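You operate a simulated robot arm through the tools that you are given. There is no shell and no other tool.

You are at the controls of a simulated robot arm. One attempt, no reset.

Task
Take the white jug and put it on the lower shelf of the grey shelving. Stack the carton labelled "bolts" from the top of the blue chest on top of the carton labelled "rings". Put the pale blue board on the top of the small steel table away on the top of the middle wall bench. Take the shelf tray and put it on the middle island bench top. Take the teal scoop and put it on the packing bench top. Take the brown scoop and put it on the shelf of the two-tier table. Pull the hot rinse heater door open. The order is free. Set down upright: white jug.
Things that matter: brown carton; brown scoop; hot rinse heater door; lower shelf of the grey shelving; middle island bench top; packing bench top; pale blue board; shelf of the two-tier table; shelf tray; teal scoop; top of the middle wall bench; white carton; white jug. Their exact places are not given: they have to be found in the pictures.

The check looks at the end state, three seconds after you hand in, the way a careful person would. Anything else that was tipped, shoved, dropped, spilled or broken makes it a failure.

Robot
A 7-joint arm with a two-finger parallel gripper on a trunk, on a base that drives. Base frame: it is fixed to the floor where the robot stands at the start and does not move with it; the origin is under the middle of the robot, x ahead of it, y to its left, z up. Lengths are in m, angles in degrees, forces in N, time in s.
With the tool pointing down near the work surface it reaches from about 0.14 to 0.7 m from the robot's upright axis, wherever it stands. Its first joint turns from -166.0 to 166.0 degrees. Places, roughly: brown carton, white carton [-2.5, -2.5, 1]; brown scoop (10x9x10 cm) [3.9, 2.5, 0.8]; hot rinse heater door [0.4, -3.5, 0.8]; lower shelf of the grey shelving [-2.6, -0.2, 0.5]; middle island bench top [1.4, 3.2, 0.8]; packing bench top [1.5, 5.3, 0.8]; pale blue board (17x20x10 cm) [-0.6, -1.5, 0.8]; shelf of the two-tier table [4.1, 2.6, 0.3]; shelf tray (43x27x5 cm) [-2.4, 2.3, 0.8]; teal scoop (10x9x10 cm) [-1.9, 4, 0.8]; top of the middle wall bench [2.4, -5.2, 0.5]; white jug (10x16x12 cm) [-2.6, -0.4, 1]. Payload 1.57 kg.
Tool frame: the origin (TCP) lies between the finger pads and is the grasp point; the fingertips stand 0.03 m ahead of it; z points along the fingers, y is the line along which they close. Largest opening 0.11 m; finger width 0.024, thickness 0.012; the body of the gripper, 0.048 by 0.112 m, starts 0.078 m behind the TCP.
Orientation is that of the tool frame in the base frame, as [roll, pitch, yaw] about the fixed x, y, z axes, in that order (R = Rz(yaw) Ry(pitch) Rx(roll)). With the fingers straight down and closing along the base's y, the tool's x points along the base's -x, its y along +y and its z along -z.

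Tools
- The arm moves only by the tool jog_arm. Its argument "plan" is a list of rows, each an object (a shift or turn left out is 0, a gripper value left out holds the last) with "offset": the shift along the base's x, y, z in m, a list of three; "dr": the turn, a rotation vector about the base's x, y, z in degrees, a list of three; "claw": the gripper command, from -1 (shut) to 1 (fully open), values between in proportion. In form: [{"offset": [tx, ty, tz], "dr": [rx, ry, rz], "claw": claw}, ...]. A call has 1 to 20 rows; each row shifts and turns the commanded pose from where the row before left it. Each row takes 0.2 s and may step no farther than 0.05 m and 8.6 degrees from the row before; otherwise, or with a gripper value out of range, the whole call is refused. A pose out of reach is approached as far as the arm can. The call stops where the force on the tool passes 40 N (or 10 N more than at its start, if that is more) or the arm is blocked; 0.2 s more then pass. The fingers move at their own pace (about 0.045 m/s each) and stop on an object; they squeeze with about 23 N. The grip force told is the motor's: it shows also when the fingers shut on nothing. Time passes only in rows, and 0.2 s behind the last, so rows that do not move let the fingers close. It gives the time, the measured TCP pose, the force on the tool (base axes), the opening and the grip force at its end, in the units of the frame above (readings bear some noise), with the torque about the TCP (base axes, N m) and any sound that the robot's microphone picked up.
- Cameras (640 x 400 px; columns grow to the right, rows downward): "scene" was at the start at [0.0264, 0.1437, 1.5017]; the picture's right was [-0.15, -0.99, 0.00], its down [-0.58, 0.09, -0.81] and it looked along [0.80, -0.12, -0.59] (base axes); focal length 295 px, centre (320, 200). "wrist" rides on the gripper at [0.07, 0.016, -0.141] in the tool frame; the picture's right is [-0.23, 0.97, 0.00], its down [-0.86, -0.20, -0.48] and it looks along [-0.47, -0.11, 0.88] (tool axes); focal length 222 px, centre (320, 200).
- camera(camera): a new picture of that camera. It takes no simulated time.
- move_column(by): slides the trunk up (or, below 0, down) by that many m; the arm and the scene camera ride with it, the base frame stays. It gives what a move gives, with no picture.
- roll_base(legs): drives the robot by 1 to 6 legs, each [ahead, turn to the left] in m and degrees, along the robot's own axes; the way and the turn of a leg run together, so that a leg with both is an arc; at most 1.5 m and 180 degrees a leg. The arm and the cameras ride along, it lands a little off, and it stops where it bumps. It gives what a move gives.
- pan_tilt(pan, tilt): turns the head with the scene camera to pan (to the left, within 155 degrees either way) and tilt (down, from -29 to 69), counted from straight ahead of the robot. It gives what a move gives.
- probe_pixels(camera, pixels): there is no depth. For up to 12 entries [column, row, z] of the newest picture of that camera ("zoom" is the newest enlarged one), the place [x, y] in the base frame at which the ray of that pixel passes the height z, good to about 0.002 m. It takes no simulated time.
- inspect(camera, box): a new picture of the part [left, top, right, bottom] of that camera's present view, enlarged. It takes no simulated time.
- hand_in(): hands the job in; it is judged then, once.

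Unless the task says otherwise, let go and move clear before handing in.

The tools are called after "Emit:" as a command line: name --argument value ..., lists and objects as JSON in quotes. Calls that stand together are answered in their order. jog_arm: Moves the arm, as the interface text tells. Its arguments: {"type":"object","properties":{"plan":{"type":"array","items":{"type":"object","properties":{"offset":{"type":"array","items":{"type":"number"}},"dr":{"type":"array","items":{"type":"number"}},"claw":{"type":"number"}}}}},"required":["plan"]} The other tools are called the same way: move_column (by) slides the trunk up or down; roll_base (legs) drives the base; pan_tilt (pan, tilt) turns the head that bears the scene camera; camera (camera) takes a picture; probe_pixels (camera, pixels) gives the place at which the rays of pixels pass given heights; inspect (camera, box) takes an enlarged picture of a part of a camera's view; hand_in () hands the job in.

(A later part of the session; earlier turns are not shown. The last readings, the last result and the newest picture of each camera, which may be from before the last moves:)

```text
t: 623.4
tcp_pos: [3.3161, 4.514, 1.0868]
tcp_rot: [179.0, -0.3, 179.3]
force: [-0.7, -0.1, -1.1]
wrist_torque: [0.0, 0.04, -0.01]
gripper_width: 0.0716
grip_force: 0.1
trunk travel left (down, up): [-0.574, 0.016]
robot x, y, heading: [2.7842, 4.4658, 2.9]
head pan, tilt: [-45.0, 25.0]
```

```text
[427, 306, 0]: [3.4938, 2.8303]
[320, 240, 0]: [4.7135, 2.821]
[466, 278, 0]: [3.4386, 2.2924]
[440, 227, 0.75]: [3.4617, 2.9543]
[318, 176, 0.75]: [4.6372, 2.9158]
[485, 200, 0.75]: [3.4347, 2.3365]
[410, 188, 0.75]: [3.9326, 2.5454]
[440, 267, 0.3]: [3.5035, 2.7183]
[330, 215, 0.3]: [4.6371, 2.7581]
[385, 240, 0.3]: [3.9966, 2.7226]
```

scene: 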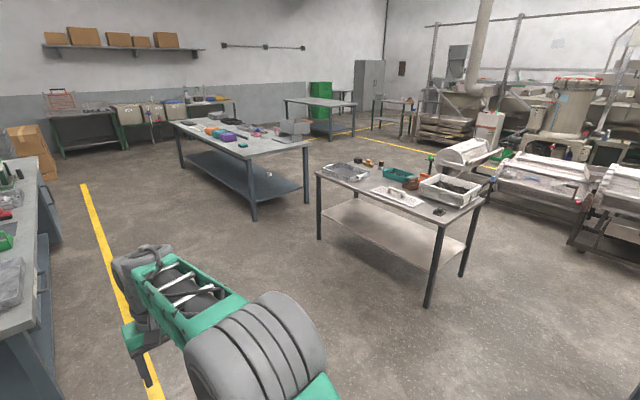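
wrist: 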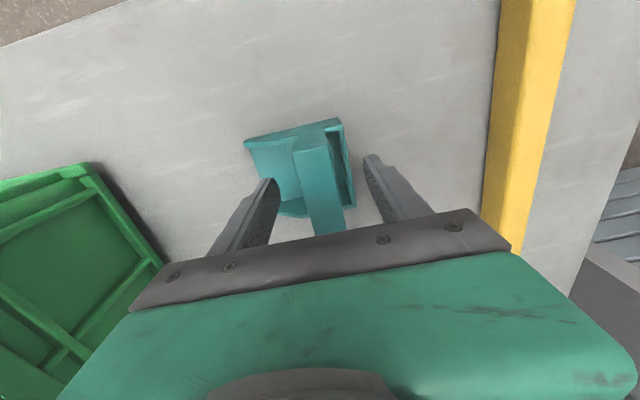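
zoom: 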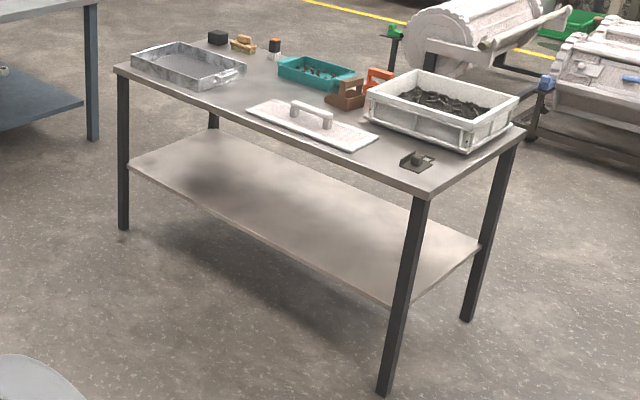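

The brown scoop is at zoom (347,92), between the teal tray and the white bin. I zoom in more to see its handle direction.

Emit:
inspect --camera "scene" --box '[370, 160, 450, 215]'

```text
7.27 times, centred on (410, 188) of scene
```

zoom: 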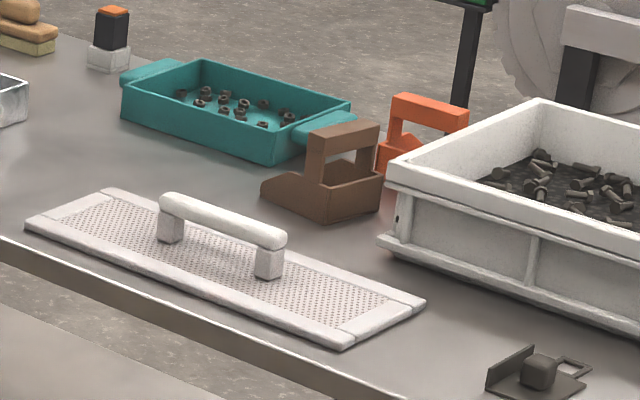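

The brown scoop's handle bar runs roughly north–south, so approaching from the north and pitching the tool along it suits both pick and shelf placement. I check floor clearances and drive closer.

Emit:
probe_pixels --camera "scene" --pixels '[[253, 220, 0], [308, 203, 0], [182, 168, 0], [100, 300, 0]]'

Emit:
roll_base --legs '[[0, -41], [1.35, 0], [0, -50]]'

Emit:
pan_tilt --pan 0 --tilt 35

Emit:
camera --camera "scene"

```text
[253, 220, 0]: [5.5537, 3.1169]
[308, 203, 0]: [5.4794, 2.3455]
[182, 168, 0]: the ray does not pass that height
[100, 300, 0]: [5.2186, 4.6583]
```

```text
t: 634.3
tcp_pos: [3.8567, 3.0952, 1.0867]
tcp_rot: [179.0, -0.2, 87.3]
force: [-0.1, 0.0, -0.3]
wrist_torque: [0.01, -0.05, -0.02]
gripper_width: 0.0715
grip_force: 0.0
trunk travel left (down, up): [-0.574, 0.016]
robot x, y, heading: [3.8278, 3.6293, -88.9]
head pan, tilt: [-45.0, 25.0]
```

```text
t: 635.4
tcp_pos: [3.8576, 3.0963, 1.0888]
tcp_rot: [178.9, -0.2, 87.2]
force: [0.6, -0.8, 0.0]
wrist_torque: [-0.02, 0.02, -0.02]
gripper_width: 0.0714
grip_force: 0.1
trunk travel left (down, up): [-0.574, 0.016]
robot x, y, heading: [3.8263, 3.6238, -89.0]
head pan, tilt: [0.0, 35.0]
```

```text
taken
```

scene: 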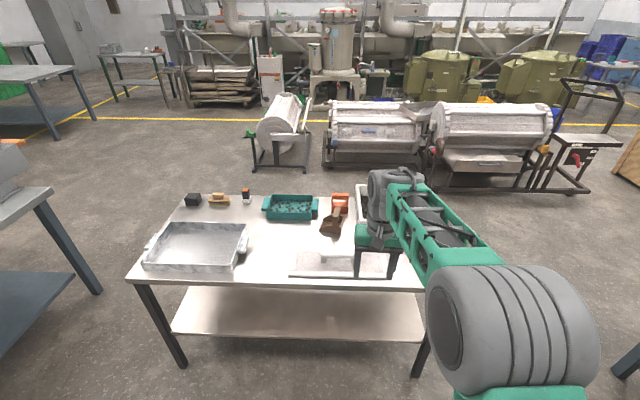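

Emit:
inspect --camera "scene" --box '[240, 170, 400, 290]'

Emit:
probe_pixels --camera "scene" --pixels '[[182, 366, 0], [417, 376, 0], [130, 280, 0.7], [290, 283, 0.7], [330, 235, 0.7], [290, 218, 0.7], [200, 192, 0.7], [300, 336, 0.33], [300, 336, 0.3], [175, 330, 0.33], [300, 290, 0.33]]'

Emit:
camera --camera "wrist"

```text
3.33 times, centred on (320, 230) of scene
```

zoom: 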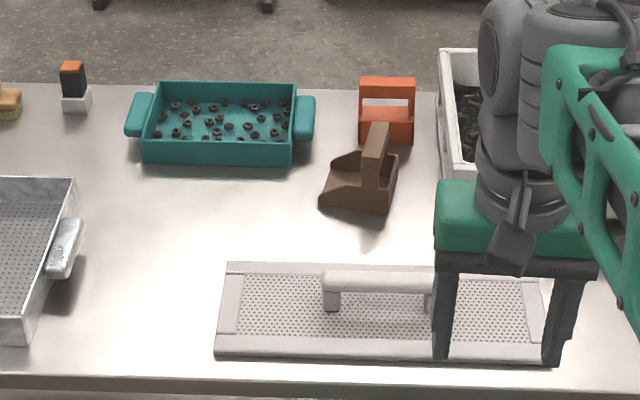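

```text
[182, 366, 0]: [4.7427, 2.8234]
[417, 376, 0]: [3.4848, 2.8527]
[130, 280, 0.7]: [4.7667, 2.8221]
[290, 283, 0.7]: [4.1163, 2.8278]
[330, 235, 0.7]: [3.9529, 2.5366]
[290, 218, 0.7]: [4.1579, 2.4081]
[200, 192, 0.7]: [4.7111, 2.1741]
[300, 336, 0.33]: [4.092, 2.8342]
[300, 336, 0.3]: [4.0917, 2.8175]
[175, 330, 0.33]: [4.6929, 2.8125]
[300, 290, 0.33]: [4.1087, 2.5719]
```

```text
taken
```

wrist: 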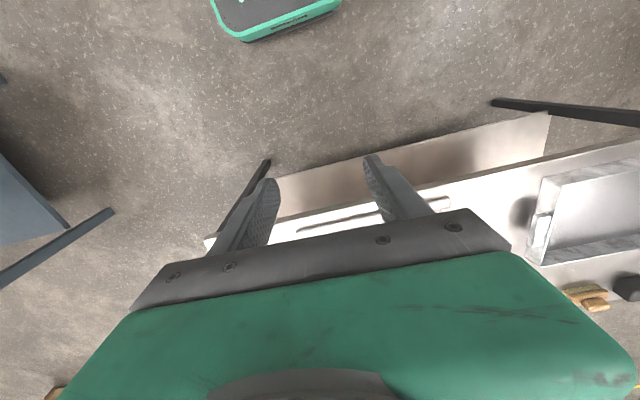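

Table top z≈0.70, shelf z≈0.33; the scoop's bar runs along y at about [3.94,2.53]. Before picking, I test that the arm can reach shelf height with the tool pitched, here in the free space in front of the table.

Emit:
move_column --by -0.4

Emit:
move_column --by -0.17

Emit:
jog_arm --plan '[{"offset": [0, -0.012, -0.005], "dr": [-5, 0, 0], "claw": 1}, {"offset": [0, -0.012, -0.005], "dr": [-5, 0, 0]}, {"offset": [0, -0.012, -0.005], "dr": [-5, 0, 0]}, {"offset": [0, -0.012, -0.005], "dr": [-5, 0, 0]}, {"offset": [0, -0.012, -0.005], "dr": [-5, 0, 0]}, {"offset": [0, -0.012, -0.005], "dr": [-5, 0, 0]}, {"offset": [0, -0.012, -0.005], "dr": [-5, 0, 0]}, {"offset": [0, -0.012, -0.005], "dr": [-5, 0, 0]}, {"offset": [0, -0.012, -0.005], "dr": [-5, 0, 0]}, {}]'

Emit:
camera --camera "scene"

```text
t: 639.3
tcp_pos: [3.8585, 3.0962, 0.6877]
tcp_rot: [179.0, -0.1, 87.4]
force: [0.1, 0.4, -0.5]
wrist_torque: [0.02, 0.0, 0.0]
gripper_width: 0.0715
grip_force: 0.1
trunk travel left (down, up): [-0.174, 0.416]
robot x, y, heading: [3.8274, 3.6306, -89.0]
head pan, tilt: [0.0, 35.0]
```

```text
t: 641.2
tcp_pos: [3.8573, 3.0953, 0.5173]
tcp_rot: [179.0, -0.3, 87.3]
force: [0.1, 0.6, -0.2]
wrist_torque: [0.02, 0.02, 0.01]
gripper_width: 0.0715
grip_force: 0.1
trunk travel left (down, up): [-0.004, 0.586]
robot x, y, heading: [3.8301, 3.6276, -89.3]
head pan, tilt: [0.0, 35.0]
```

```text
t: 643.4
tcp_pos: [3.8575, 2.9866, 0.474]
tcp_rot: [176.4, 44.8, 86.1]
force: [0.6, 0.4, -0.3]
wrist_torque: [0.01, -0.03, -0.04]
gripper_width: 0.11
grip_force: 0.2
trunk travel left (down, up): [-0.004, 0.586]
robot x, y, heading: [3.8289, 3.6294, -89.0]
head pan, tilt: [0.0, 35.0]
```

```text
taken
```

scene: 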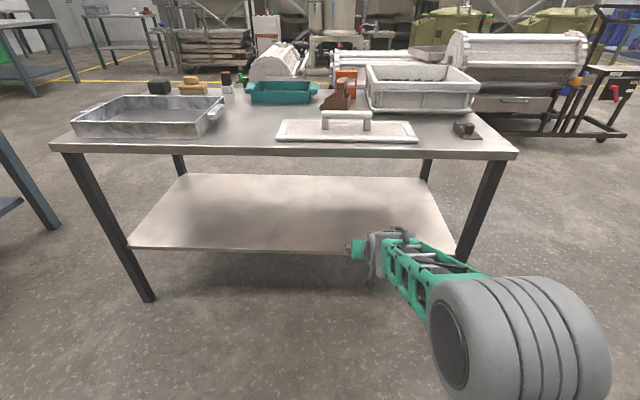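

The pitched low pose works (z=0.474). I test a little lower, to z≈0.42.

Emit:
jog_arm --plan '[{"offset": [0, -0.01, -0.02]}, {"offset": [0, -0.01, -0.02]}, {"offset": [0, -0.01, -0.015]}, {}]'

Emit:
inspect --camera "scene" --box '[270, 60, 430, 160]'

```text
t: 644.4
tcp_pos: [3.858, 2.9559, 0.4176]
tcp_rot: [176.2, 44.9, 86.1]
force: [-0.7, -0.2, 0.6]
wrist_torque: [-0.02, -0.01, 0.01]
gripper_width: 0.1102
grip_force: 0.0
trunk travel left (down, up): [-0.004, 0.586]
robot x, y, heading: [3.8275, 3.6304, -89.1]
head pan, tilt: [0.0, 35.0]
```

```text
4.00 times, centred on (350, 110) of scene
```

zoom: 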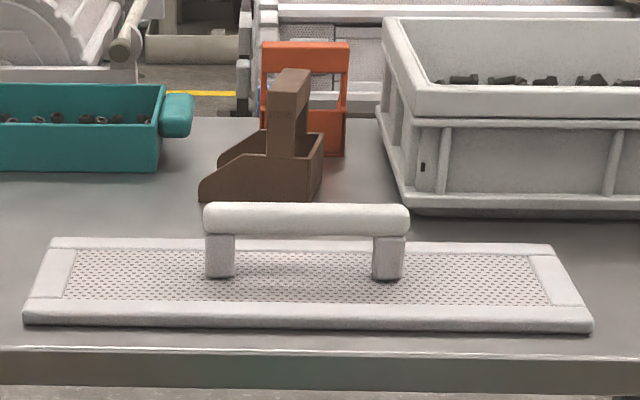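

The arm also reaches z≈0.42 pitched, so shelf placing is feasible. I now raise the trunk for picking, level the small roll and steepen the pitch to ~50°.

Emit:
move_column --by 0.4

Emit:
move_column --by 0.06

Emit:
jog_arm --plan '[{"offset": [0.03, 0.01, 0], "dr": [2.5, 1.3, 0]}, {"offset": [0.03, 0.01, 0], "dr": [2.5, 1.4, 0]}, {"offset": [0.025, 0.01, 0]}, {}]'

Emit:
camera --camera "wrist"

Emit:
camera --camera "scene"

```text
t: 648.2
tcp_pos: [3.8586, 2.9565, 0.8177]
tcp_rot: [176.4, 44.8, 86.1]
force: [-0.4, -0.2, -0.2]
wrist_torque: [0.0, 0.04, -0.01]
gripper_width: 0.1098
grip_force: 0.0
trunk travel left (down, up): [-0.404, 0.186]
robot x, y, heading: [3.8276, 3.6284, -88.8]
head pan, tilt: [0.0, 35.0]
```

```text
t: 649.2
tcp_pos: [3.8575, 2.956, 0.8771]
tcp_rot: [176.3, 44.7, 86.1]
force: [0.8, -0.1, -0.4]
wrist_torque: [0.0, 0.01, -0.04]
gripper_width: 0.1099
grip_force: 0.1
trunk travel left (down, up): [-0.464, 0.126]
robot x, y, heading: [3.828, 3.6297, -89.0]
head pan, tilt: [0.0, 35.0]
```

```text
t: 650.2
tcp_pos: [3.9459, 2.9859, 0.8788]
tcp_rot: [-179.8, 39.9, 88.8]
force: [-0.1, 0.2, -0.1]
wrist_torque: [0.01, 0.02, -0.01]
gripper_width: 0.1101
grip_force: 0.1
trunk travel left (down, up): [-0.464, 0.126]
robot x, y, heading: [3.8274, 3.6263, -89.0]
head pan, tilt: [0.0, 35.0]
```

```text
taken
```

wrist: 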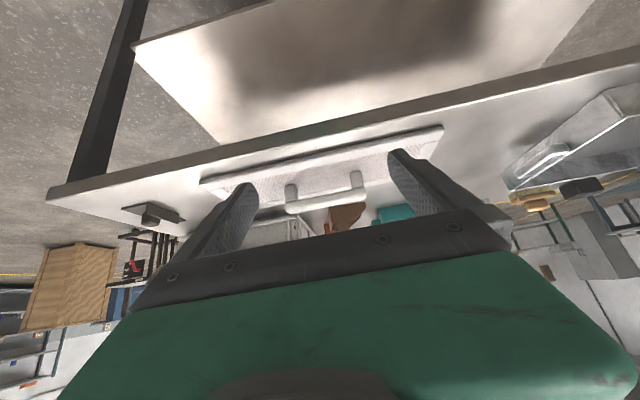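

```text
taken
```

scene: 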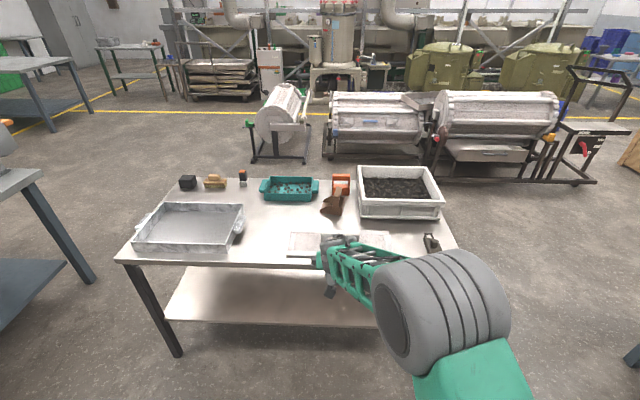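

The tool is set at 50° below horizontal. I zoom on the scoop from the head camera to measure its bar.

Emit:
inspect --camera "scene" --box '[290, 160, 390, 240]'

```text
5.00 times, centred on (340, 200) of scene
```

zoom: 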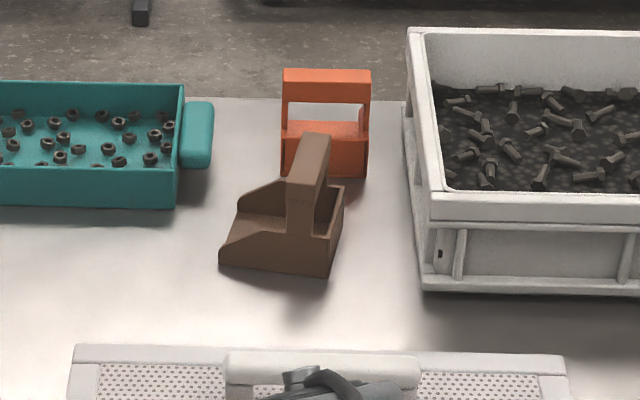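

Emit:
probe_pixels --camera "zoom" --pixels '[[304, 196, 0.8], [315, 138, 0.8], [219, 262, 0.7], [327, 277, 0.7], [343, 230, 0.7], [423, 290, 0.7], [412, 200, 0.78], [290, 175, 0.7], [368, 177, 0.7], [304, 196, 0.79], [315, 138, 0.79], [245, 400, 0.78]]'

```text
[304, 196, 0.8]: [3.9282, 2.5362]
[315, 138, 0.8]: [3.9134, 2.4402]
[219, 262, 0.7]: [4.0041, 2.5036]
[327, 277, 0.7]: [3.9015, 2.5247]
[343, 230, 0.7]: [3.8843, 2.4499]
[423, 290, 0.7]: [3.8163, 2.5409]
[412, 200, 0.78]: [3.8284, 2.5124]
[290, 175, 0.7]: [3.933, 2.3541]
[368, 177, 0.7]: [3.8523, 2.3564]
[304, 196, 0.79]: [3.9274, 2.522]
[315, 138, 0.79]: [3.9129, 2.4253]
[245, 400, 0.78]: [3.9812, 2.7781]
```

Bar centre ≈[3.921,2.488], top z≈0.80, direction about 8° off −y; the bin's face is at x≈3.82. I drive 0.42 m forward (hand passes above the float's handle) and rotate 7.7°.

Emit:
jog_arm --plan '[{"offset": [0, 0, 0.01], "dr": [0, 0, -3.9]}, {"offset": [0, 0, 0.01], "dr": [0, 0, -3.8]}, {}]'

Emit:
roll_base --legs '[[0.3, 0], [0.11, 0]]'

Emit:
camera --camera "wrist"

Emit:
camera --camera "scene"

```text
t: 651.0
tcp_pos: [3.9445, 2.9854, 0.8973]
tcp_rot: [-179.8, 39.9, 81.1]
force: [-0.5, 0.2, 0.0]
wrist_torque: [0.01, 0.01, -0.02]
gripper_width: 0.1103
grip_force: 0.1
trunk travel left (down, up): [-0.464, 0.126]
robot x, y, heading: [3.8286, 3.6281, -88.8]
head pan, tilt: [0.0, 35.0]
```

```text
t: 653.8
tcp_pos: [3.9473, 2.58, 0.8977]
tcp_rot: [-179.8, 39.8, 80.8]
force: [-0.6, -1.6, 0.5]
wrist_torque: [-0.02, 0.0, 0.01]
gripper_width: 0.1102
grip_force: 0.1
trunk travel left (down, up): [-0.464, 0.126]
robot x, y, heading: [3.834, 3.2212, -89.3]
head pan, tilt: [0.0, 35.0]
```

```text
taken
```

wrist: 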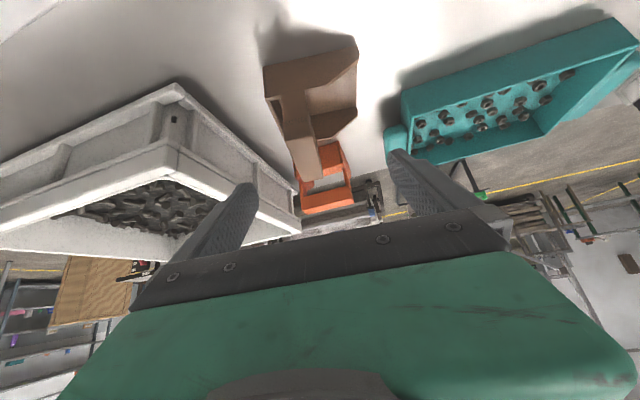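

```text
taken
```

scene: 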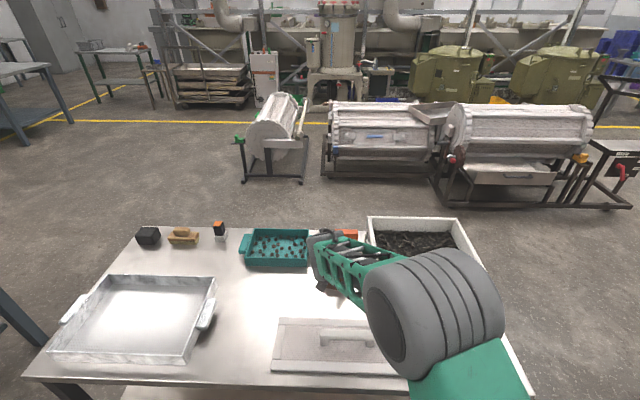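

The scoop with its bar is visible in the wrist view (300,130), slightly left of centre. I zoom to refine.

Emit:
inspect --camera "wrist" --box '[230, 30, 400, 200]'

```text
2.35 times, centred on (315, 115) of wrist
```

zoom: 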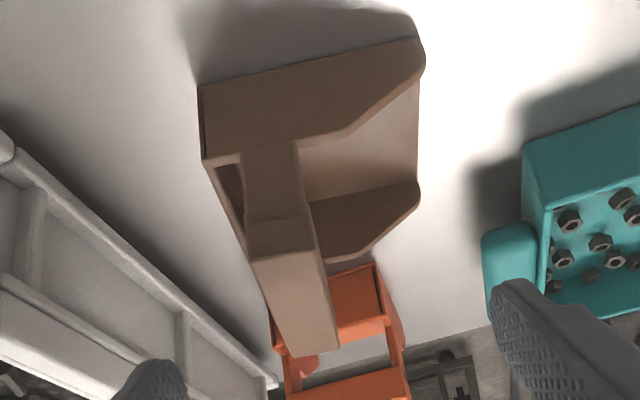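

Emit:
probe_pixels --camera "zoom" --pixels '[[250, 257, 0.8], [320, 262, 0.8], [285, 352, 0.8], [338, 345, 0.8], [245, 217, 0.8], [305, 213, 0.8], [200, 92, 0.75], [205, 165, 0.75]]'

```text
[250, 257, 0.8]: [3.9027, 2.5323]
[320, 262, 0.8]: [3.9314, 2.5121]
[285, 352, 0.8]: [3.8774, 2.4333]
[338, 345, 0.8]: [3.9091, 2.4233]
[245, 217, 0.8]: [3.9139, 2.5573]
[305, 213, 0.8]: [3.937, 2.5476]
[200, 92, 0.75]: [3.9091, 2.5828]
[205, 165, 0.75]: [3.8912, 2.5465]
```

Emit:
jog_arm --plan '[{"offset": [-0.01, -0.02, -0.02], "dr": [0, 0, -1.2]}, {"offset": [-0.01, -0.02, -0.02], "dr": [0, 0, -1.2]}, {"offset": [-0.008, -0.022, -0.015]}, {}]'

Emit:
camera --camera "wrist"

Emit:
inspect --camera "scene" --box '[260, 200, 420, 320]'

```text
t: 654.8
tcp_pos: [3.92, 2.5178, 0.8436]
tcp_rot: [-179.8, 40.0, 78.4]
force: [0.1, 0.2, -0.5]
wrist_torque: [0.02, -0.01, -0.02]
gripper_width: 0.1103
grip_force: 0.0
trunk travel left (down, up): [-0.464, 0.126]
robot x, y, heading: [3.8342, 3.2244, -89.4]
head pan, tilt: [0.0, 35.0]
```

```text
taken
```

wrist: 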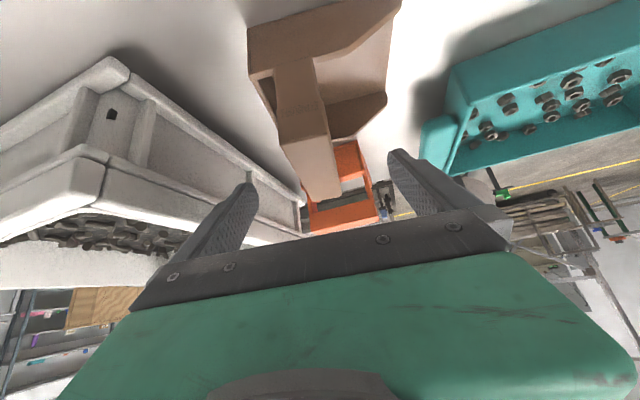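

```text
3.33 times, centred on (340, 260) of scene
```

zoom: 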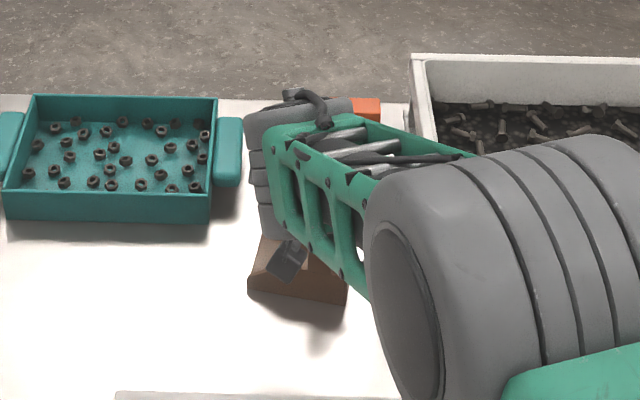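

The bar is centred between the fingertips. I narrow the opening to 7 cm for clearance from the bin and advance along the tool axis.

Emit:
jog_arm --plan '[{"claw": 0.27}, {}, {"offset": [-0.002, -0.013, -0.015]}, {"offset": [-0.002, -0.013, -0.015]}, {"offset": [-0.003, -0.012, -0.015]}, {}]'

Emit:
camera --camera "wrist"

```text
t: 656.2
tcp_pos: [3.9111, 2.4798, 0.7971]
tcp_rot: [-179.8, 40.0, 78.4]
force: [-0.3, -0.5, -0.5]
wrist_torque: [0.0, 0.02, -0.01]
gripper_width: 0.0699
grip_force: 0.1
trunk travel left (down, up): [-0.464, 0.126]
robot x, y, heading: [3.8364, 3.2245, -89.2]
head pan, tilt: [0.0, 35.0]
```

```text
taken
```

wrist: 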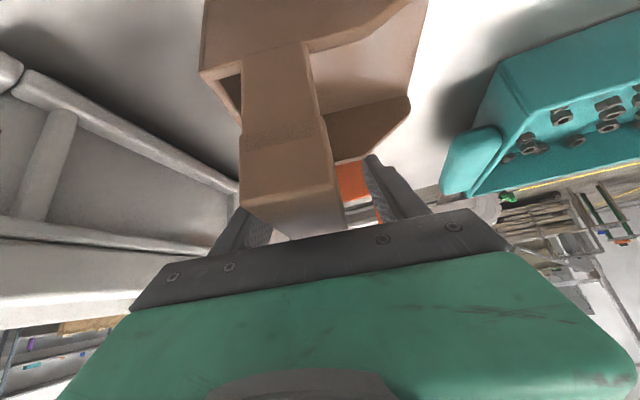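

The bar passes between the fingers. I close on it.

Emit:
jog_arm --plan '[{"claw": -0.2}, {}, {"claw": -1}, {}, {}, {}, {}]'

Emit:
camera --camera "wrist"

```text
t: 657.8
tcp_pos: [3.9111, 2.4796, 0.7975]
tcp_rot: [-179.8, 39.8, 78.4]
force: [0.7, -0.4, 0.5]
wrist_torque: [-0.01, -0.11, -0.01]
gripper_width: 0.0254
grip_force: 23.1
trunk travel left (down, up): [-0.464, 0.126]
robot x, y, heading: [3.8353, 3.2288, -89.4]
head pan, tilt: [0.0, 35.0]
```

```text
taken
```

wrist: 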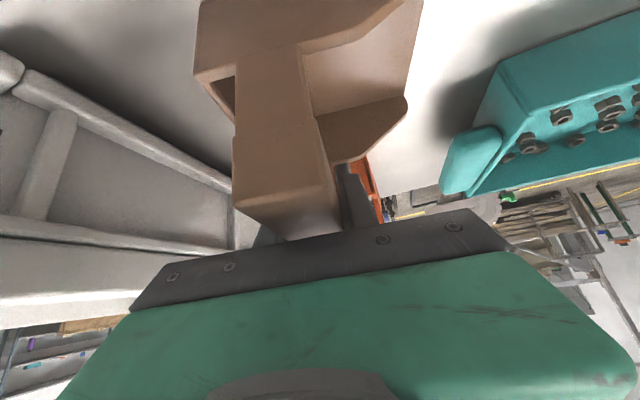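

Gripped (25 mm). I lift with the trunk and check.

Emit:
move_column --by 0.12

Emit:
camera --camera "wrist"

Emit:
camera --camera "scene"

```text
t: 659.3
tcp_pos: [3.9119, 2.4805, 0.9181]
tcp_rot: [-179.7, 40.0, 78.4]
force: [-0.5, -0.5, -0.7]
wrist_torque: [-0.05, 0.01, 0.01]
gripper_width: 0.0257
grip_force: 23.0
trunk travel left (down, up): [-0.584, 0.006]
robot x, y, heading: [3.8345, 3.2244, -89.2]
head pan, tilt: [0.0, 35.0]
```

```text
taken
```

wrist: 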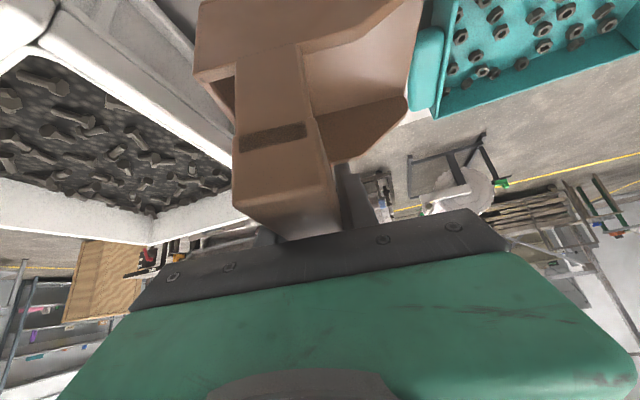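

```text
taken
```

scene: 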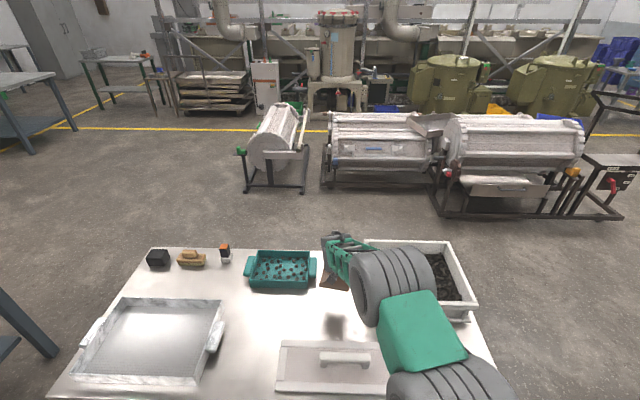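

The scoop is up (bottom z≈0.82). I add 2 cm and back straight out over the float's handle (top ≈0.78).

Emit:
jog_arm --plan '[{"offset": [0, 0.02, 0.015]}, {"offset": [0, 0.02, 0.01]}, {}]'

Emit:
roll_base --legs '[[-0.5, 0]]'

Emit:
camera --camera "scene"

```text
t: 660.1
tcp_pos: [3.9108, 2.5194, 0.9423]
tcp_rot: [-179.7, 39.9, 78.3]
force: [-0.7, 0.0, -1.3]
wrist_torque: [-0.08, 0.05, 0.05]
gripper_width: 0.0254
grip_force: 23.3
trunk travel left (down, up): [-0.584, 0.006]
robot x, y, heading: [3.8328, 3.2278, -89.5]
head pan, tilt: [0.0, 35.0]
```

```text
t: 663.0
tcp_pos: [3.9053, 3.0097, 0.9422]
tcp_rot: [-179.8, 39.9, 78.3]
force: [-0.1, -0.5, -1.2]
wrist_torque: [-0.04, -0.01, 0.0]
gripper_width: 0.0254
grip_force: 22.4
trunk travel left (down, up): [-0.584, 0.006]
robot x, y, heading: [3.8301, 3.7146, -89.6]
head pan, tilt: [0.0, 35.0]
```

```text
taken
```

scene: 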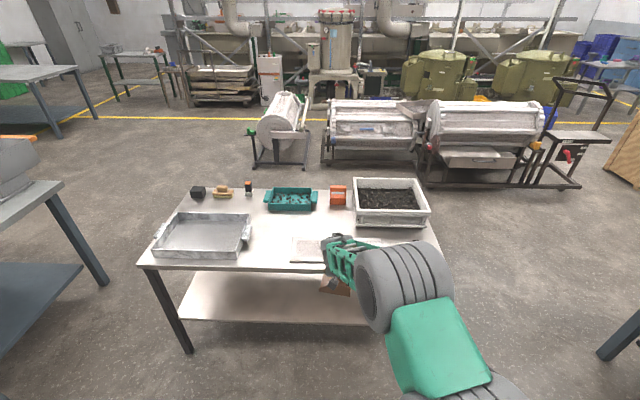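

Clear of the table. I lower with the trunk to shelf height in front of the table and compare scoop and shelf heights.

Emit:
move_column --by -0.4

Emit:
move_column --by -0.085

Emit:
camera --camera "scene"

Emit:
camera --camera "wrist"

Emit:
probe_pixels --camera "scene" --pixels '[[250, 252, 0.33], [250, 252, 0.31], [250, 245, 0.33], [130, 248, 0.33]]'

```text
t: 666.9
tcp_pos: [3.9048, 3.0094, 0.544]
tcp_rot: [-179.8, 39.8, 78.4]
force: [0.4, -0.1, -0.7]
wrist_torque: [-0.08, 0.03, -0.02]
gripper_width: 0.0257
grip_force: 24.0
trunk travel left (down, up): [-0.184, 0.406]
robot x, y, heading: [3.8285, 3.7166, -89.1]
head pan, tilt: [0.0, 35.0]
```

```text
t: 668.1
tcp_pos: [3.9046, 3.0084, 0.4576]
tcp_rot: [-179.8, 39.9, 78.4]
force: [-0.6, 0.0, -0.8]
wrist_torque: [-0.04, 0.01, 0.03]
gripper_width: 0.0256
grip_force: 22.6
trunk travel left (down, up): [-0.099, 0.491]
robot x, y, heading: [3.8277, 3.7181, -89.5]
head pan, tilt: [0.0, 35.0]
```

```text
taken
```

scene: 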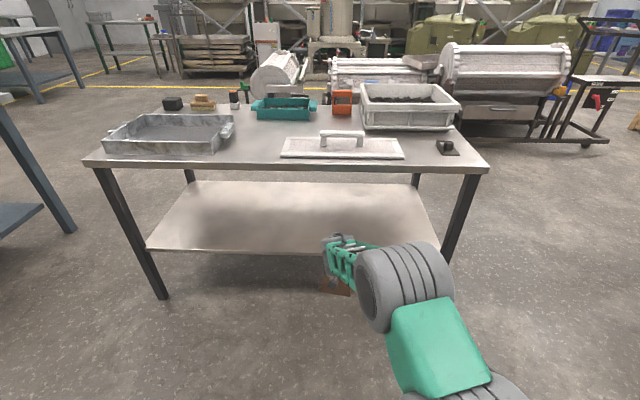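

```text
taken
```

wrist: 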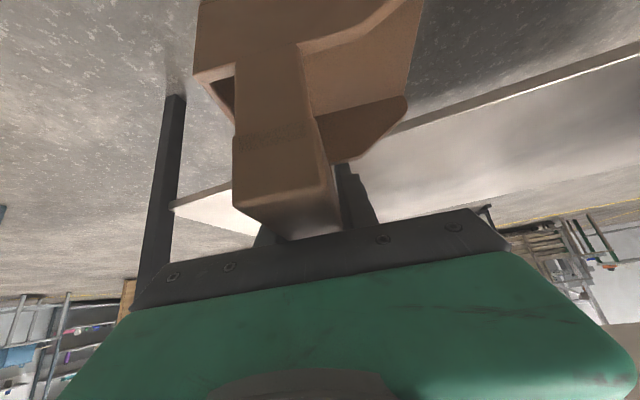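

```text
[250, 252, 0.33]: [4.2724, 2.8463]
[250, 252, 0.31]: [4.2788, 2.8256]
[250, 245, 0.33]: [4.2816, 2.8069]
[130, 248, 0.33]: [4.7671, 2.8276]
```

Shelf surface works out at z≈0.32. I lower to leave ~2 cm clearance under the scoop and roll in gently, in short legs.

Emit:
move_column --by -0.017

Emit:
roll_base --legs '[[0.13, 0]]'

Emit:
camera --camera "scene"

Emit:
camera --camera "wrist"

```text
t: 668.7
tcp_pos: [3.9045, 3.0089, 0.4406]
tcp_rot: [-179.8, 40.0, 78.4]
force: [-1.3, 0.2, -0.4]
wrist_torque: [0.0, -0.01, 0.02]
gripper_width: 0.0257
grip_force: 22.9
trunk travel left (down, up): [-0.082, 0.508]
robot x, y, heading: [3.8307, 3.7151, -89.3]
head pan, tilt: [0.0, 35.0]
```

```text
t: 670.0
tcp_pos: [3.9061, 2.8788, 0.4398]
tcp_rot: [-179.8, 39.9, 78.6]
force: [0.5, 0.2, -0.4]
wrist_torque: [0.01, -0.01, 0.0]
gripper_width: 0.0255
grip_force: 22.7
trunk travel left (down, up): [-0.082, 0.508]
robot x, y, heading: [3.825, 3.5859, -89.3]
head pan, tilt: [0.0, 35.0]
```

```text
taken
```

scene: 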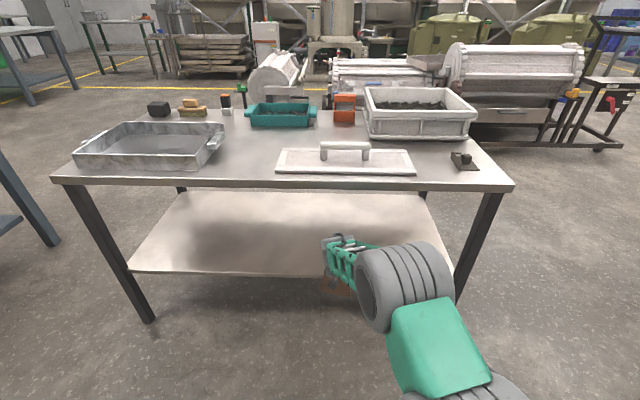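

```text
taken
```

wrist: 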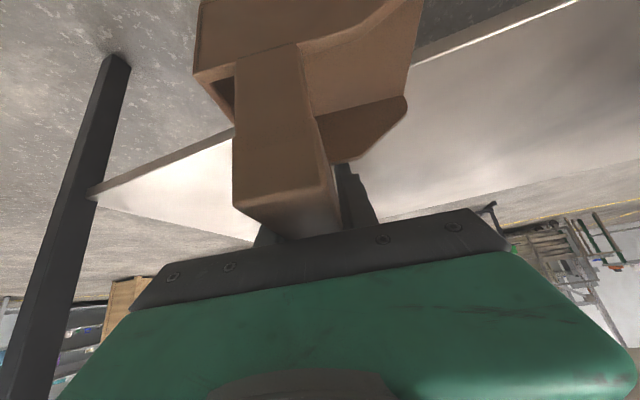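

Emit:
move_column --by 0.008

Emit:
roll_base --legs '[[0.06, 0]]'

Emit:
inspect --camera "scene" --box '[270, 190, 470, 330]'

Emit:
camera --camera "wrist"

```text
t: 670.6
tcp_pos: [3.9056, 2.8802, 0.4493]
tcp_rot: [-179.8, 39.9, 78.4]
force: [-0.1, 0.5, -1.3]
wrist_torque: [-0.1, 0.01, 0.0]
gripper_width: 0.0256
grip_force: 22.7
trunk travel left (down, up): [-0.09, 0.5]
robot x, y, heading: [3.8277, 3.5825, -89.4]
head pan, tilt: [0.0, 35.0]
```

```text
t: 671.5
tcp_pos: [3.9084, 2.8197, 0.449]
tcp_rot: [-179.8, 39.9, 78.4]
force: [0.0, -0.3, -1.2]
wrist_torque: [-0.07, -0.01, -0.03]
gripper_width: 0.0256
grip_force: 23.0
trunk travel left (down, up): [-0.09, 0.5]
robot x, y, heading: [3.8307, 3.5224, -89.4]
head pan, tilt: [0.0, 35.0]
```

```text
2.86 times, centred on (370, 260) of scene
```

zoom: 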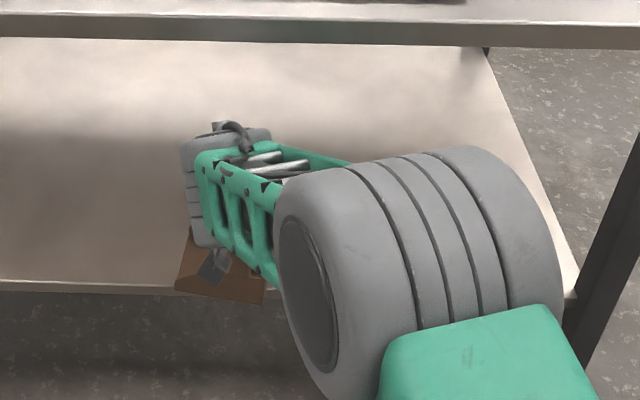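

```text
taken
```

wrist: 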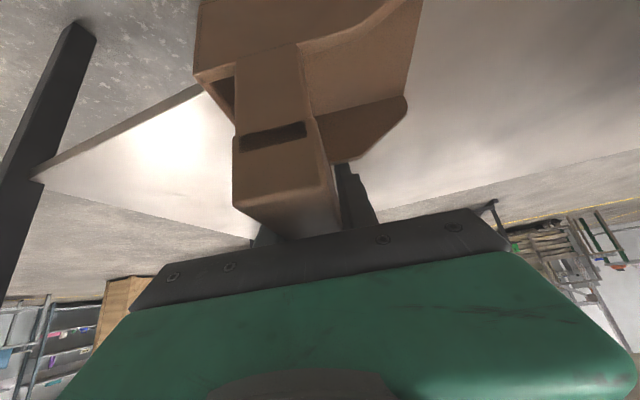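

No contact so far; the elbow and forearm remain well outside the table edge. I roll in the last 6 cm.

Emit:
roll_base --legs '[[0.06, 0]]'

Emit:
camera --camera "wrist"

Emit:
inspect --camera "scene" --box '[270, 190, 470, 330]'

```text
t: 672.5
tcp_pos: [3.9084, 2.7578, 0.4497]
tcp_rot: [-179.8, 39.9, 78.5]
force: [-0.2, 0.1, -0.8]
wrist_torque: [-0.04, -0.01, -0.01]
gripper_width: 0.0258
grip_force: 23.0
trunk travel left (down, up): [-0.09, 0.5]
robot x, y, heading: [3.8259, 3.4643, -89.2]
head pan, tilt: [0.0, 35.0]
```

```text
taken
```

wrist: 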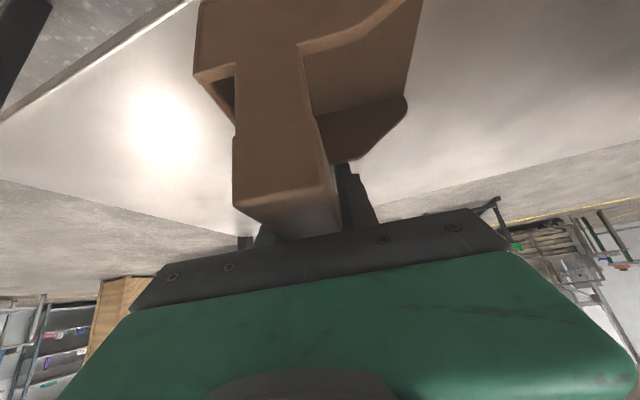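

```text
2.86 times, centred on (370, 260) of scene
```

zoom: 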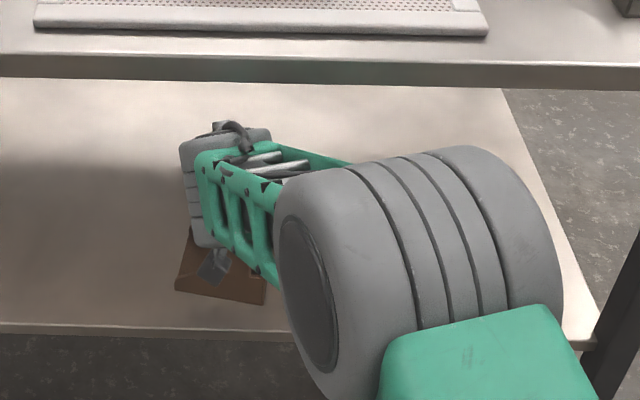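

The scoop is over the shelf. I lower 2 cm, go 2.5 cm further in, and then feel for the shelf.

Emit:
move_column --by -0.02

Emit:
roll_base --legs '[[0.025, 0]]'

Emit:
jog_arm --plan '[{"offset": [0, 0, -0.003]}, {"offset": [0, 0, -0.003]}, {}]'

```text
t: 673.2
tcp_pos: [3.9085, 2.7588, 0.4289]
tcp_rot: [-179.8, 39.9, 78.6]
force: [-0.8, 0.1, -1.6]
wrist_torque: [-0.05, 0.0, 0.01]
gripper_width: 0.0258
grip_force: 23.0
trunk travel left (down, up): [-0.07, 0.52]
robot x, y, heading: [3.8353, 3.4683, -89.6]
head pan, tilt: [0.0, 35.0]
```

```text
t: 674.0
tcp_pos: [3.9085, 2.7341, 0.4286]
tcp_rot: [-179.8, 39.9, 78.5]
force: [0.1, -0.2, -1.3]
wrist_torque: [-0.04, 0.03, -0.04]
gripper_width: 0.0254
grip_force: 23.0
trunk travel left (down, up): [-0.07, 0.52]
robot x, y, heading: [3.8354, 3.4359, -89.3]
head pan, tilt: [0.0, 35.0]
```

```text
t: 674.8
tcp_pos: [3.9094, 2.7338, 0.4224]
tcp_rot: [-179.8, 39.8, 78.5]
force: [0.2, -0.2, -1.7]
wrist_torque: [-0.06, 0.01, -0.01]
gripper_width: 0.0258
grip_force: 22.9
trunk travel left (down, up): [-0.07, 0.52]
robot x, y, heading: [3.8336, 3.4409, -89.3]
head pan, tilt: [0.0, 35.0]
```

Emit:
jog_arm --plan '[{"offset": [0, 0, -0.003]}, {"offset": [0, 0, -0.003]}, {}]'

Emit:
inspect --camera "scene" --box '[270, 190, 470, 330]'

```text
t: 675.6
tcp_pos: [3.9093, 2.7328, 0.4169]
tcp_rot: [-179.8, 40.0, 78.5]
force: [-0.5, 0.5, -1.1]
wrist_torque: [-0.1, 0.01, 0.02]
gripper_width: 0.0255
grip_force: 23.4
trunk travel left (down, up): [-0.07, 0.52]
robot x, y, heading: [3.8353, 3.4366, -89.3]
head pan, tilt: [0.0, 35.0]
```

```text
2.86 times, centred on (370, 260) of scene
```

zoom: 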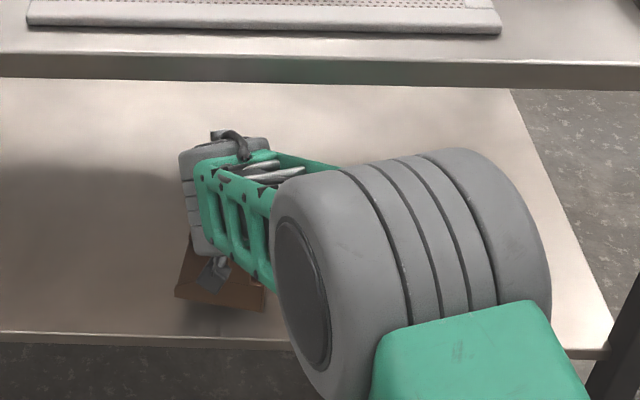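

Emit:
jog_arm --plan '[{"offset": [0, 0, -0.003]}, {"offset": [0, 0, -0.003]}, {"offset": [0, 0, -0.003]}, {}]'

```text
t: 676.6
tcp_pos: [3.9094, 2.7334, 0.4071]
tcp_rot: [-179.9, 39.9, 78.5]
force: [0.2, -1.1, -1.2]
wrist_torque: [-0.02, 0.04, 0.02]
gripper_width: 0.0254
grip_force: 23.5
trunk travel left (down, up): [-0.07, 0.52]
robot x, y, heading: [3.8291, 3.4395, -89.2]
head pan, tilt: [0.0, 35.0]
```

Emit:
jog_arm --plan '[{"offset": [0, 0, -0.003]}, {"offset": [0, 0, -0.003]}, {"offset": [0, 0, -0.003]}, {}]'

Emit:
inspect --camera "scene" --box '[290, 220, 390, 310]'

```text
t: 677.6
tcp_pos: [3.9075, 2.7326, 0.3984]
tcp_rot: [-179.7, 40.0, 78.4]
force: [-0.1, -0.1, -1.1]
wrist_torque: [-0.05, 0.01, -0.01]
gripper_width: 0.0257
grip_force: 22.5
trunk travel left (down, up): [-0.07, 0.52]
robot x, y, heading: [3.832, 3.4404, -89.5]
head pan, tilt: [0.0, 35.0]
```

```text
4.44 times, centred on (340, 265) of scene
```

zoom: 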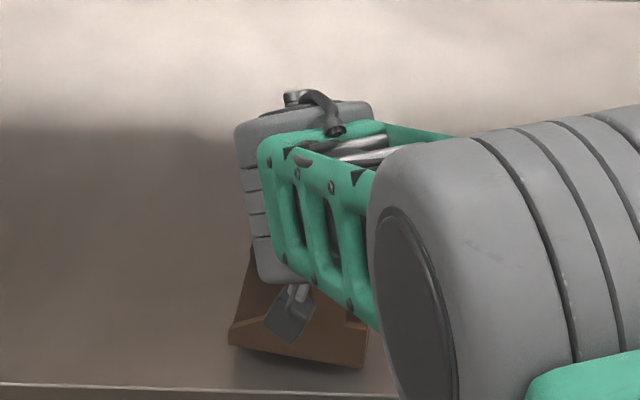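

There's still a small gap and shadow under the scoop. I continue in 3 mm steps.

Emit:
jog_arm --plan '[{"offset": [0, 0, -0.003]}, {"offset": [0, 0, -0.003]}, {"offset": [0, 0, -0.003]}, {}]'

Emit:
jog_arm --plan '[{"offset": [0, 0, -0.003]}, {"offset": [0, 0, -0.002]}, {}]'

```text
t: 678.6
tcp_pos: [3.9081, 2.7337, 0.3908]
tcp_rot: [-179.8, 39.9, 78.5]
force: [0.6, 0.2, -0.7]
wrist_torque: [-0.02, 0.01, 0.0]
gripper_width: 0.0259
grip_force: 22.7
trunk travel left (down, up): [-0.07, 0.52]
robot x, y, heading: [3.8305, 3.4407, -89.2]
head pan, tilt: [0.0, 35.0]
```

```text
t: 679.4
tcp_pos: [3.9065, 2.7329, 0.3858]
tcp_rot: [-179.8, 40.0, 78.3]
force: [0.3, -0.2, -0.5]
wrist_torque: [-0.01, -0.01, 0.04]
gripper_width: 0.0256
grip_force: 23.3
trunk travel left (down, up): [-0.07, 0.52]
robot x, y, heading: [3.8303, 3.4405, -89.2]
head pan, tilt: [0.0, 35.0]
```

Emit:
inspect --camera "scene" --box '[290, 220, 390, 310]'

Emit:
jog_arm --plan '[{"offset": [0, 0, -0.002]}, {"offset": [0, 0, -0.002]}, {}]'

```text
4.44 times, centred on (340, 265) of scene
```

zoom: 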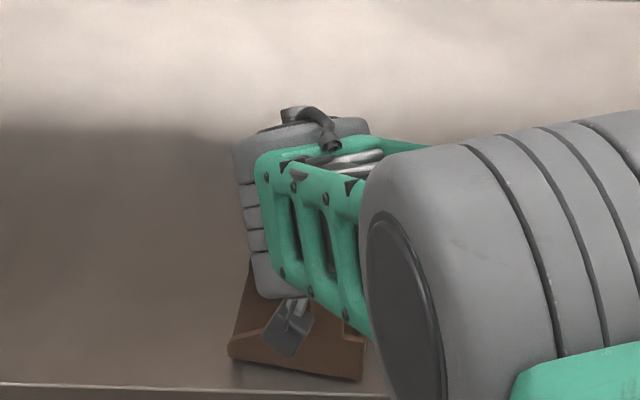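

```text
t: 680.2
tcp_pos: [3.9087, 2.7333, 0.3799]
tcp_rot: [-179.8, 39.9, 78.4]
force: [1.0, -0.4, -0.6]
wrist_torque: [-0.06, -0.01, 0.0]
gripper_width: 0.0255
grip_force: 23.2
trunk travel left (down, up): [-0.07, 0.52]
robot x, y, heading: [3.8298, 3.4395, -89.6]
head pan, tilt: [0.0, 35.0]
```

Emit:
jog_arm --plan '[{"offset": [0, 0, -0.003]}, {"offset": [0, 0, -0.003]}, {}]'

Emit:
inspect --camera "scene" --box '[290, 220, 390, 310]'

Emit:
camera --camera "wrist"

```text
t: 681.0
tcp_pos: [3.907, 2.7328, 0.3774]
tcp_rot: [-179.9, 40.2, 78.3]
force: [-1.8, 2.4, 15.3]
wrist_torque: [0.73, -0.32, 0.17]
gripper_width: 0.0254
grip_force: 22.5
trunk travel left (down, up): [-0.07, 0.52]
robot x, y, heading: [3.8317, 3.4413, -89.2]
head pan, tilt: [0.0, 35.0]
```

```text
4.44 times, centred on (340, 265) of scene
```

zoom: 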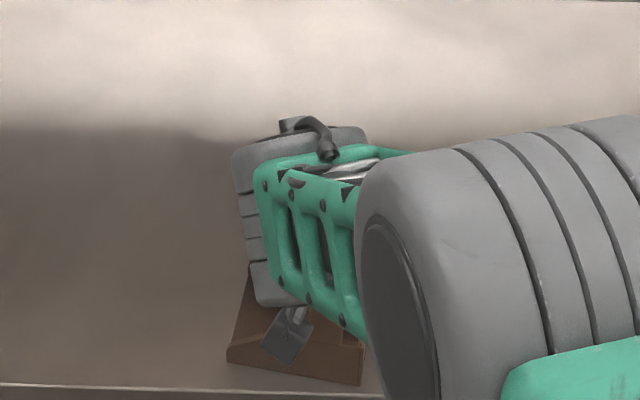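

```text
taken
```

wrist: 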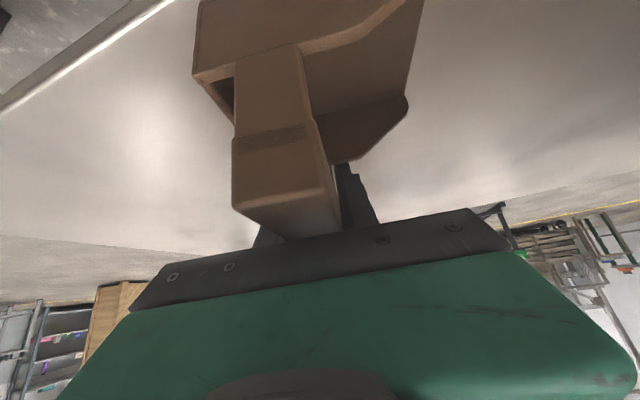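

Contact (+15 N): the shelf is at about z≈0.28. The scoop's near corner is close to the shelf edge, so I lift 1 cm, move 4 cm further in, and set it down.

Emit:
jog_arm --plan '[{"offset": [0, 0, 0.006]}, {"offset": [0, 0, 0.006]}, {}]'

Emit:
roll_base --legs '[[0.045, 0]]'

Emit:
jog_arm --plan '[{"offset": [0, 0, -0.005]}, {"offset": [0, 0, -0.003]}, {}]'

Emit:
inspect --camera "scene" --box '[290, 220, 390, 310]'

```text
t: 681.8
tcp_pos: [3.9077, 2.7329, 0.3852]
tcp_rot: [-179.6, 39.8, 78.5]
force: [-0.8, 0.1, -1.2]
wrist_torque: [-0.03, 0.01, -0.02]
gripper_width: 0.0255
grip_force: 23.1
trunk travel left (down, up): [-0.07, 0.52]
robot x, y, heading: [3.8323, 3.4399, -89.3]
head pan, tilt: [0.0, 35.0]
```

```text
t: 682.7
tcp_pos: [3.9084, 2.6891, 0.3862]
tcp_rot: [-179.7, 39.9, 78.6]
force: [0.3, 0.6, -1.6]
wrist_torque: [-0.05, 0.02, 0.0]
gripper_width: 0.0256
grip_force: 23.0
trunk travel left (down, up): [-0.07, 0.52]
robot x, y, heading: [3.8351, 3.3991, -89.1]
head pan, tilt: [0.0, 35.0]
```

```text
t: 683.5
tcp_pos: [3.9093, 2.689, 0.3777]
tcp_rot: [-179.8, 39.9, 78.6]
force: [0.5, 0.0, -1.3]
wrist_torque: [-0.05, 0.02, 0.05]
gripper_width: 0.0256
grip_force: 22.6
trunk travel left (down, up): [-0.07, 0.52]
robot x, y, heading: [3.831, 3.3975, -89.3]
head pan, tilt: [0.0, 35.0]
```

```text
4.44 times, centred on (340, 265) of scene
```

zoom: 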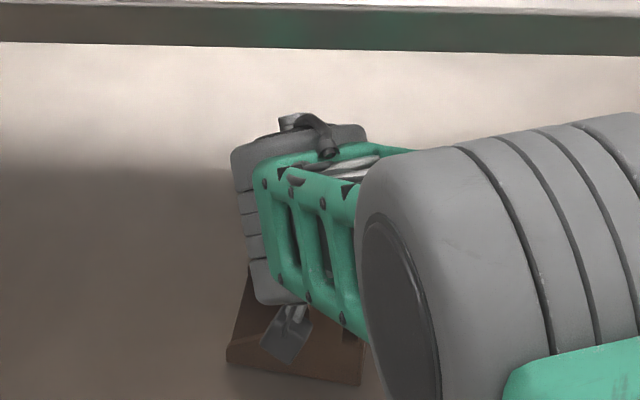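

Emit:
jog_arm --plan '[{"offset": [0, 0, -0.002]}, {"offset": [0, 0, -0.002]}, {}]'

```text
t: 684.3
tcp_pos: [3.9085, 2.6876, 0.3774]
tcp_rot: [-179.9, 40.1, 78.4]
force: [-0.5, 2.8, 15.0]
wrist_torque: [0.67, -0.22, 0.0]
gripper_width: 0.0253
grip_force: 22.9
trunk travel left (down, up): [-0.07, 0.52]
robot x, y, heading: [3.8318, 3.3954, -89.1]
head pan, tilt: [0.0, 35.0]
```

The scoop is down on the shelf. I relieve 1 mm and open the fingers gradually.

Emit:
jog_arm --plan '[{"offset": [0, 0, 0.0015]}, {}, {"claw": -0.4}, {}, {"claw": -0.1}, {}, {"claw": 0.2}, {}, {}]'

Emit:
camera --camera "wrist"

Emit:
inspect --camera "scene" --box '[290, 220, 390, 310]'

```text
t: 686.3
tcp_pos: [3.908, 2.6887, 0.3758]
tcp_rot: [-179.7, 39.9, 78.5]
force: [0.2, 0.3, -0.6]
wrist_torque: [0.02, -0.04, -0.01]
gripper_width: 0.066
grip_force: 0.0
trunk travel left (down, up): [-0.07, 0.52]
robot x, y, heading: [3.8312, 3.3907, -89.3]
head pan, tilt: [0.0, 35.0]
```

```text
taken
```

wrist: 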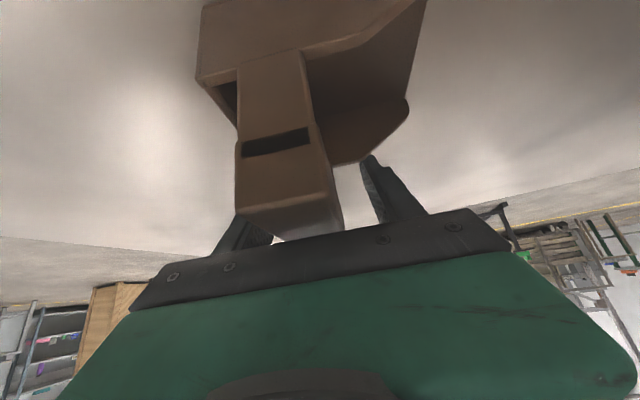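

```text
4.44 times, centred on (340, 265) of scene
```

zoom: 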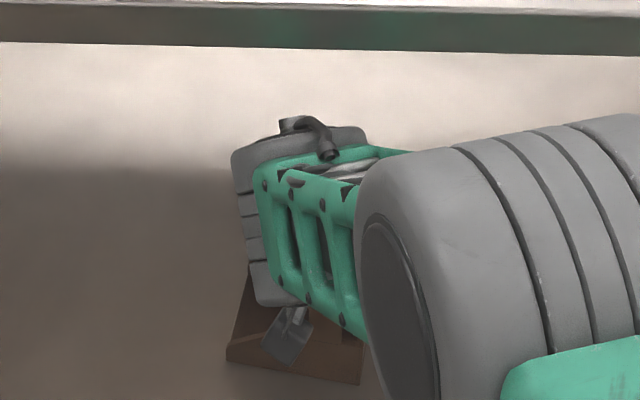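

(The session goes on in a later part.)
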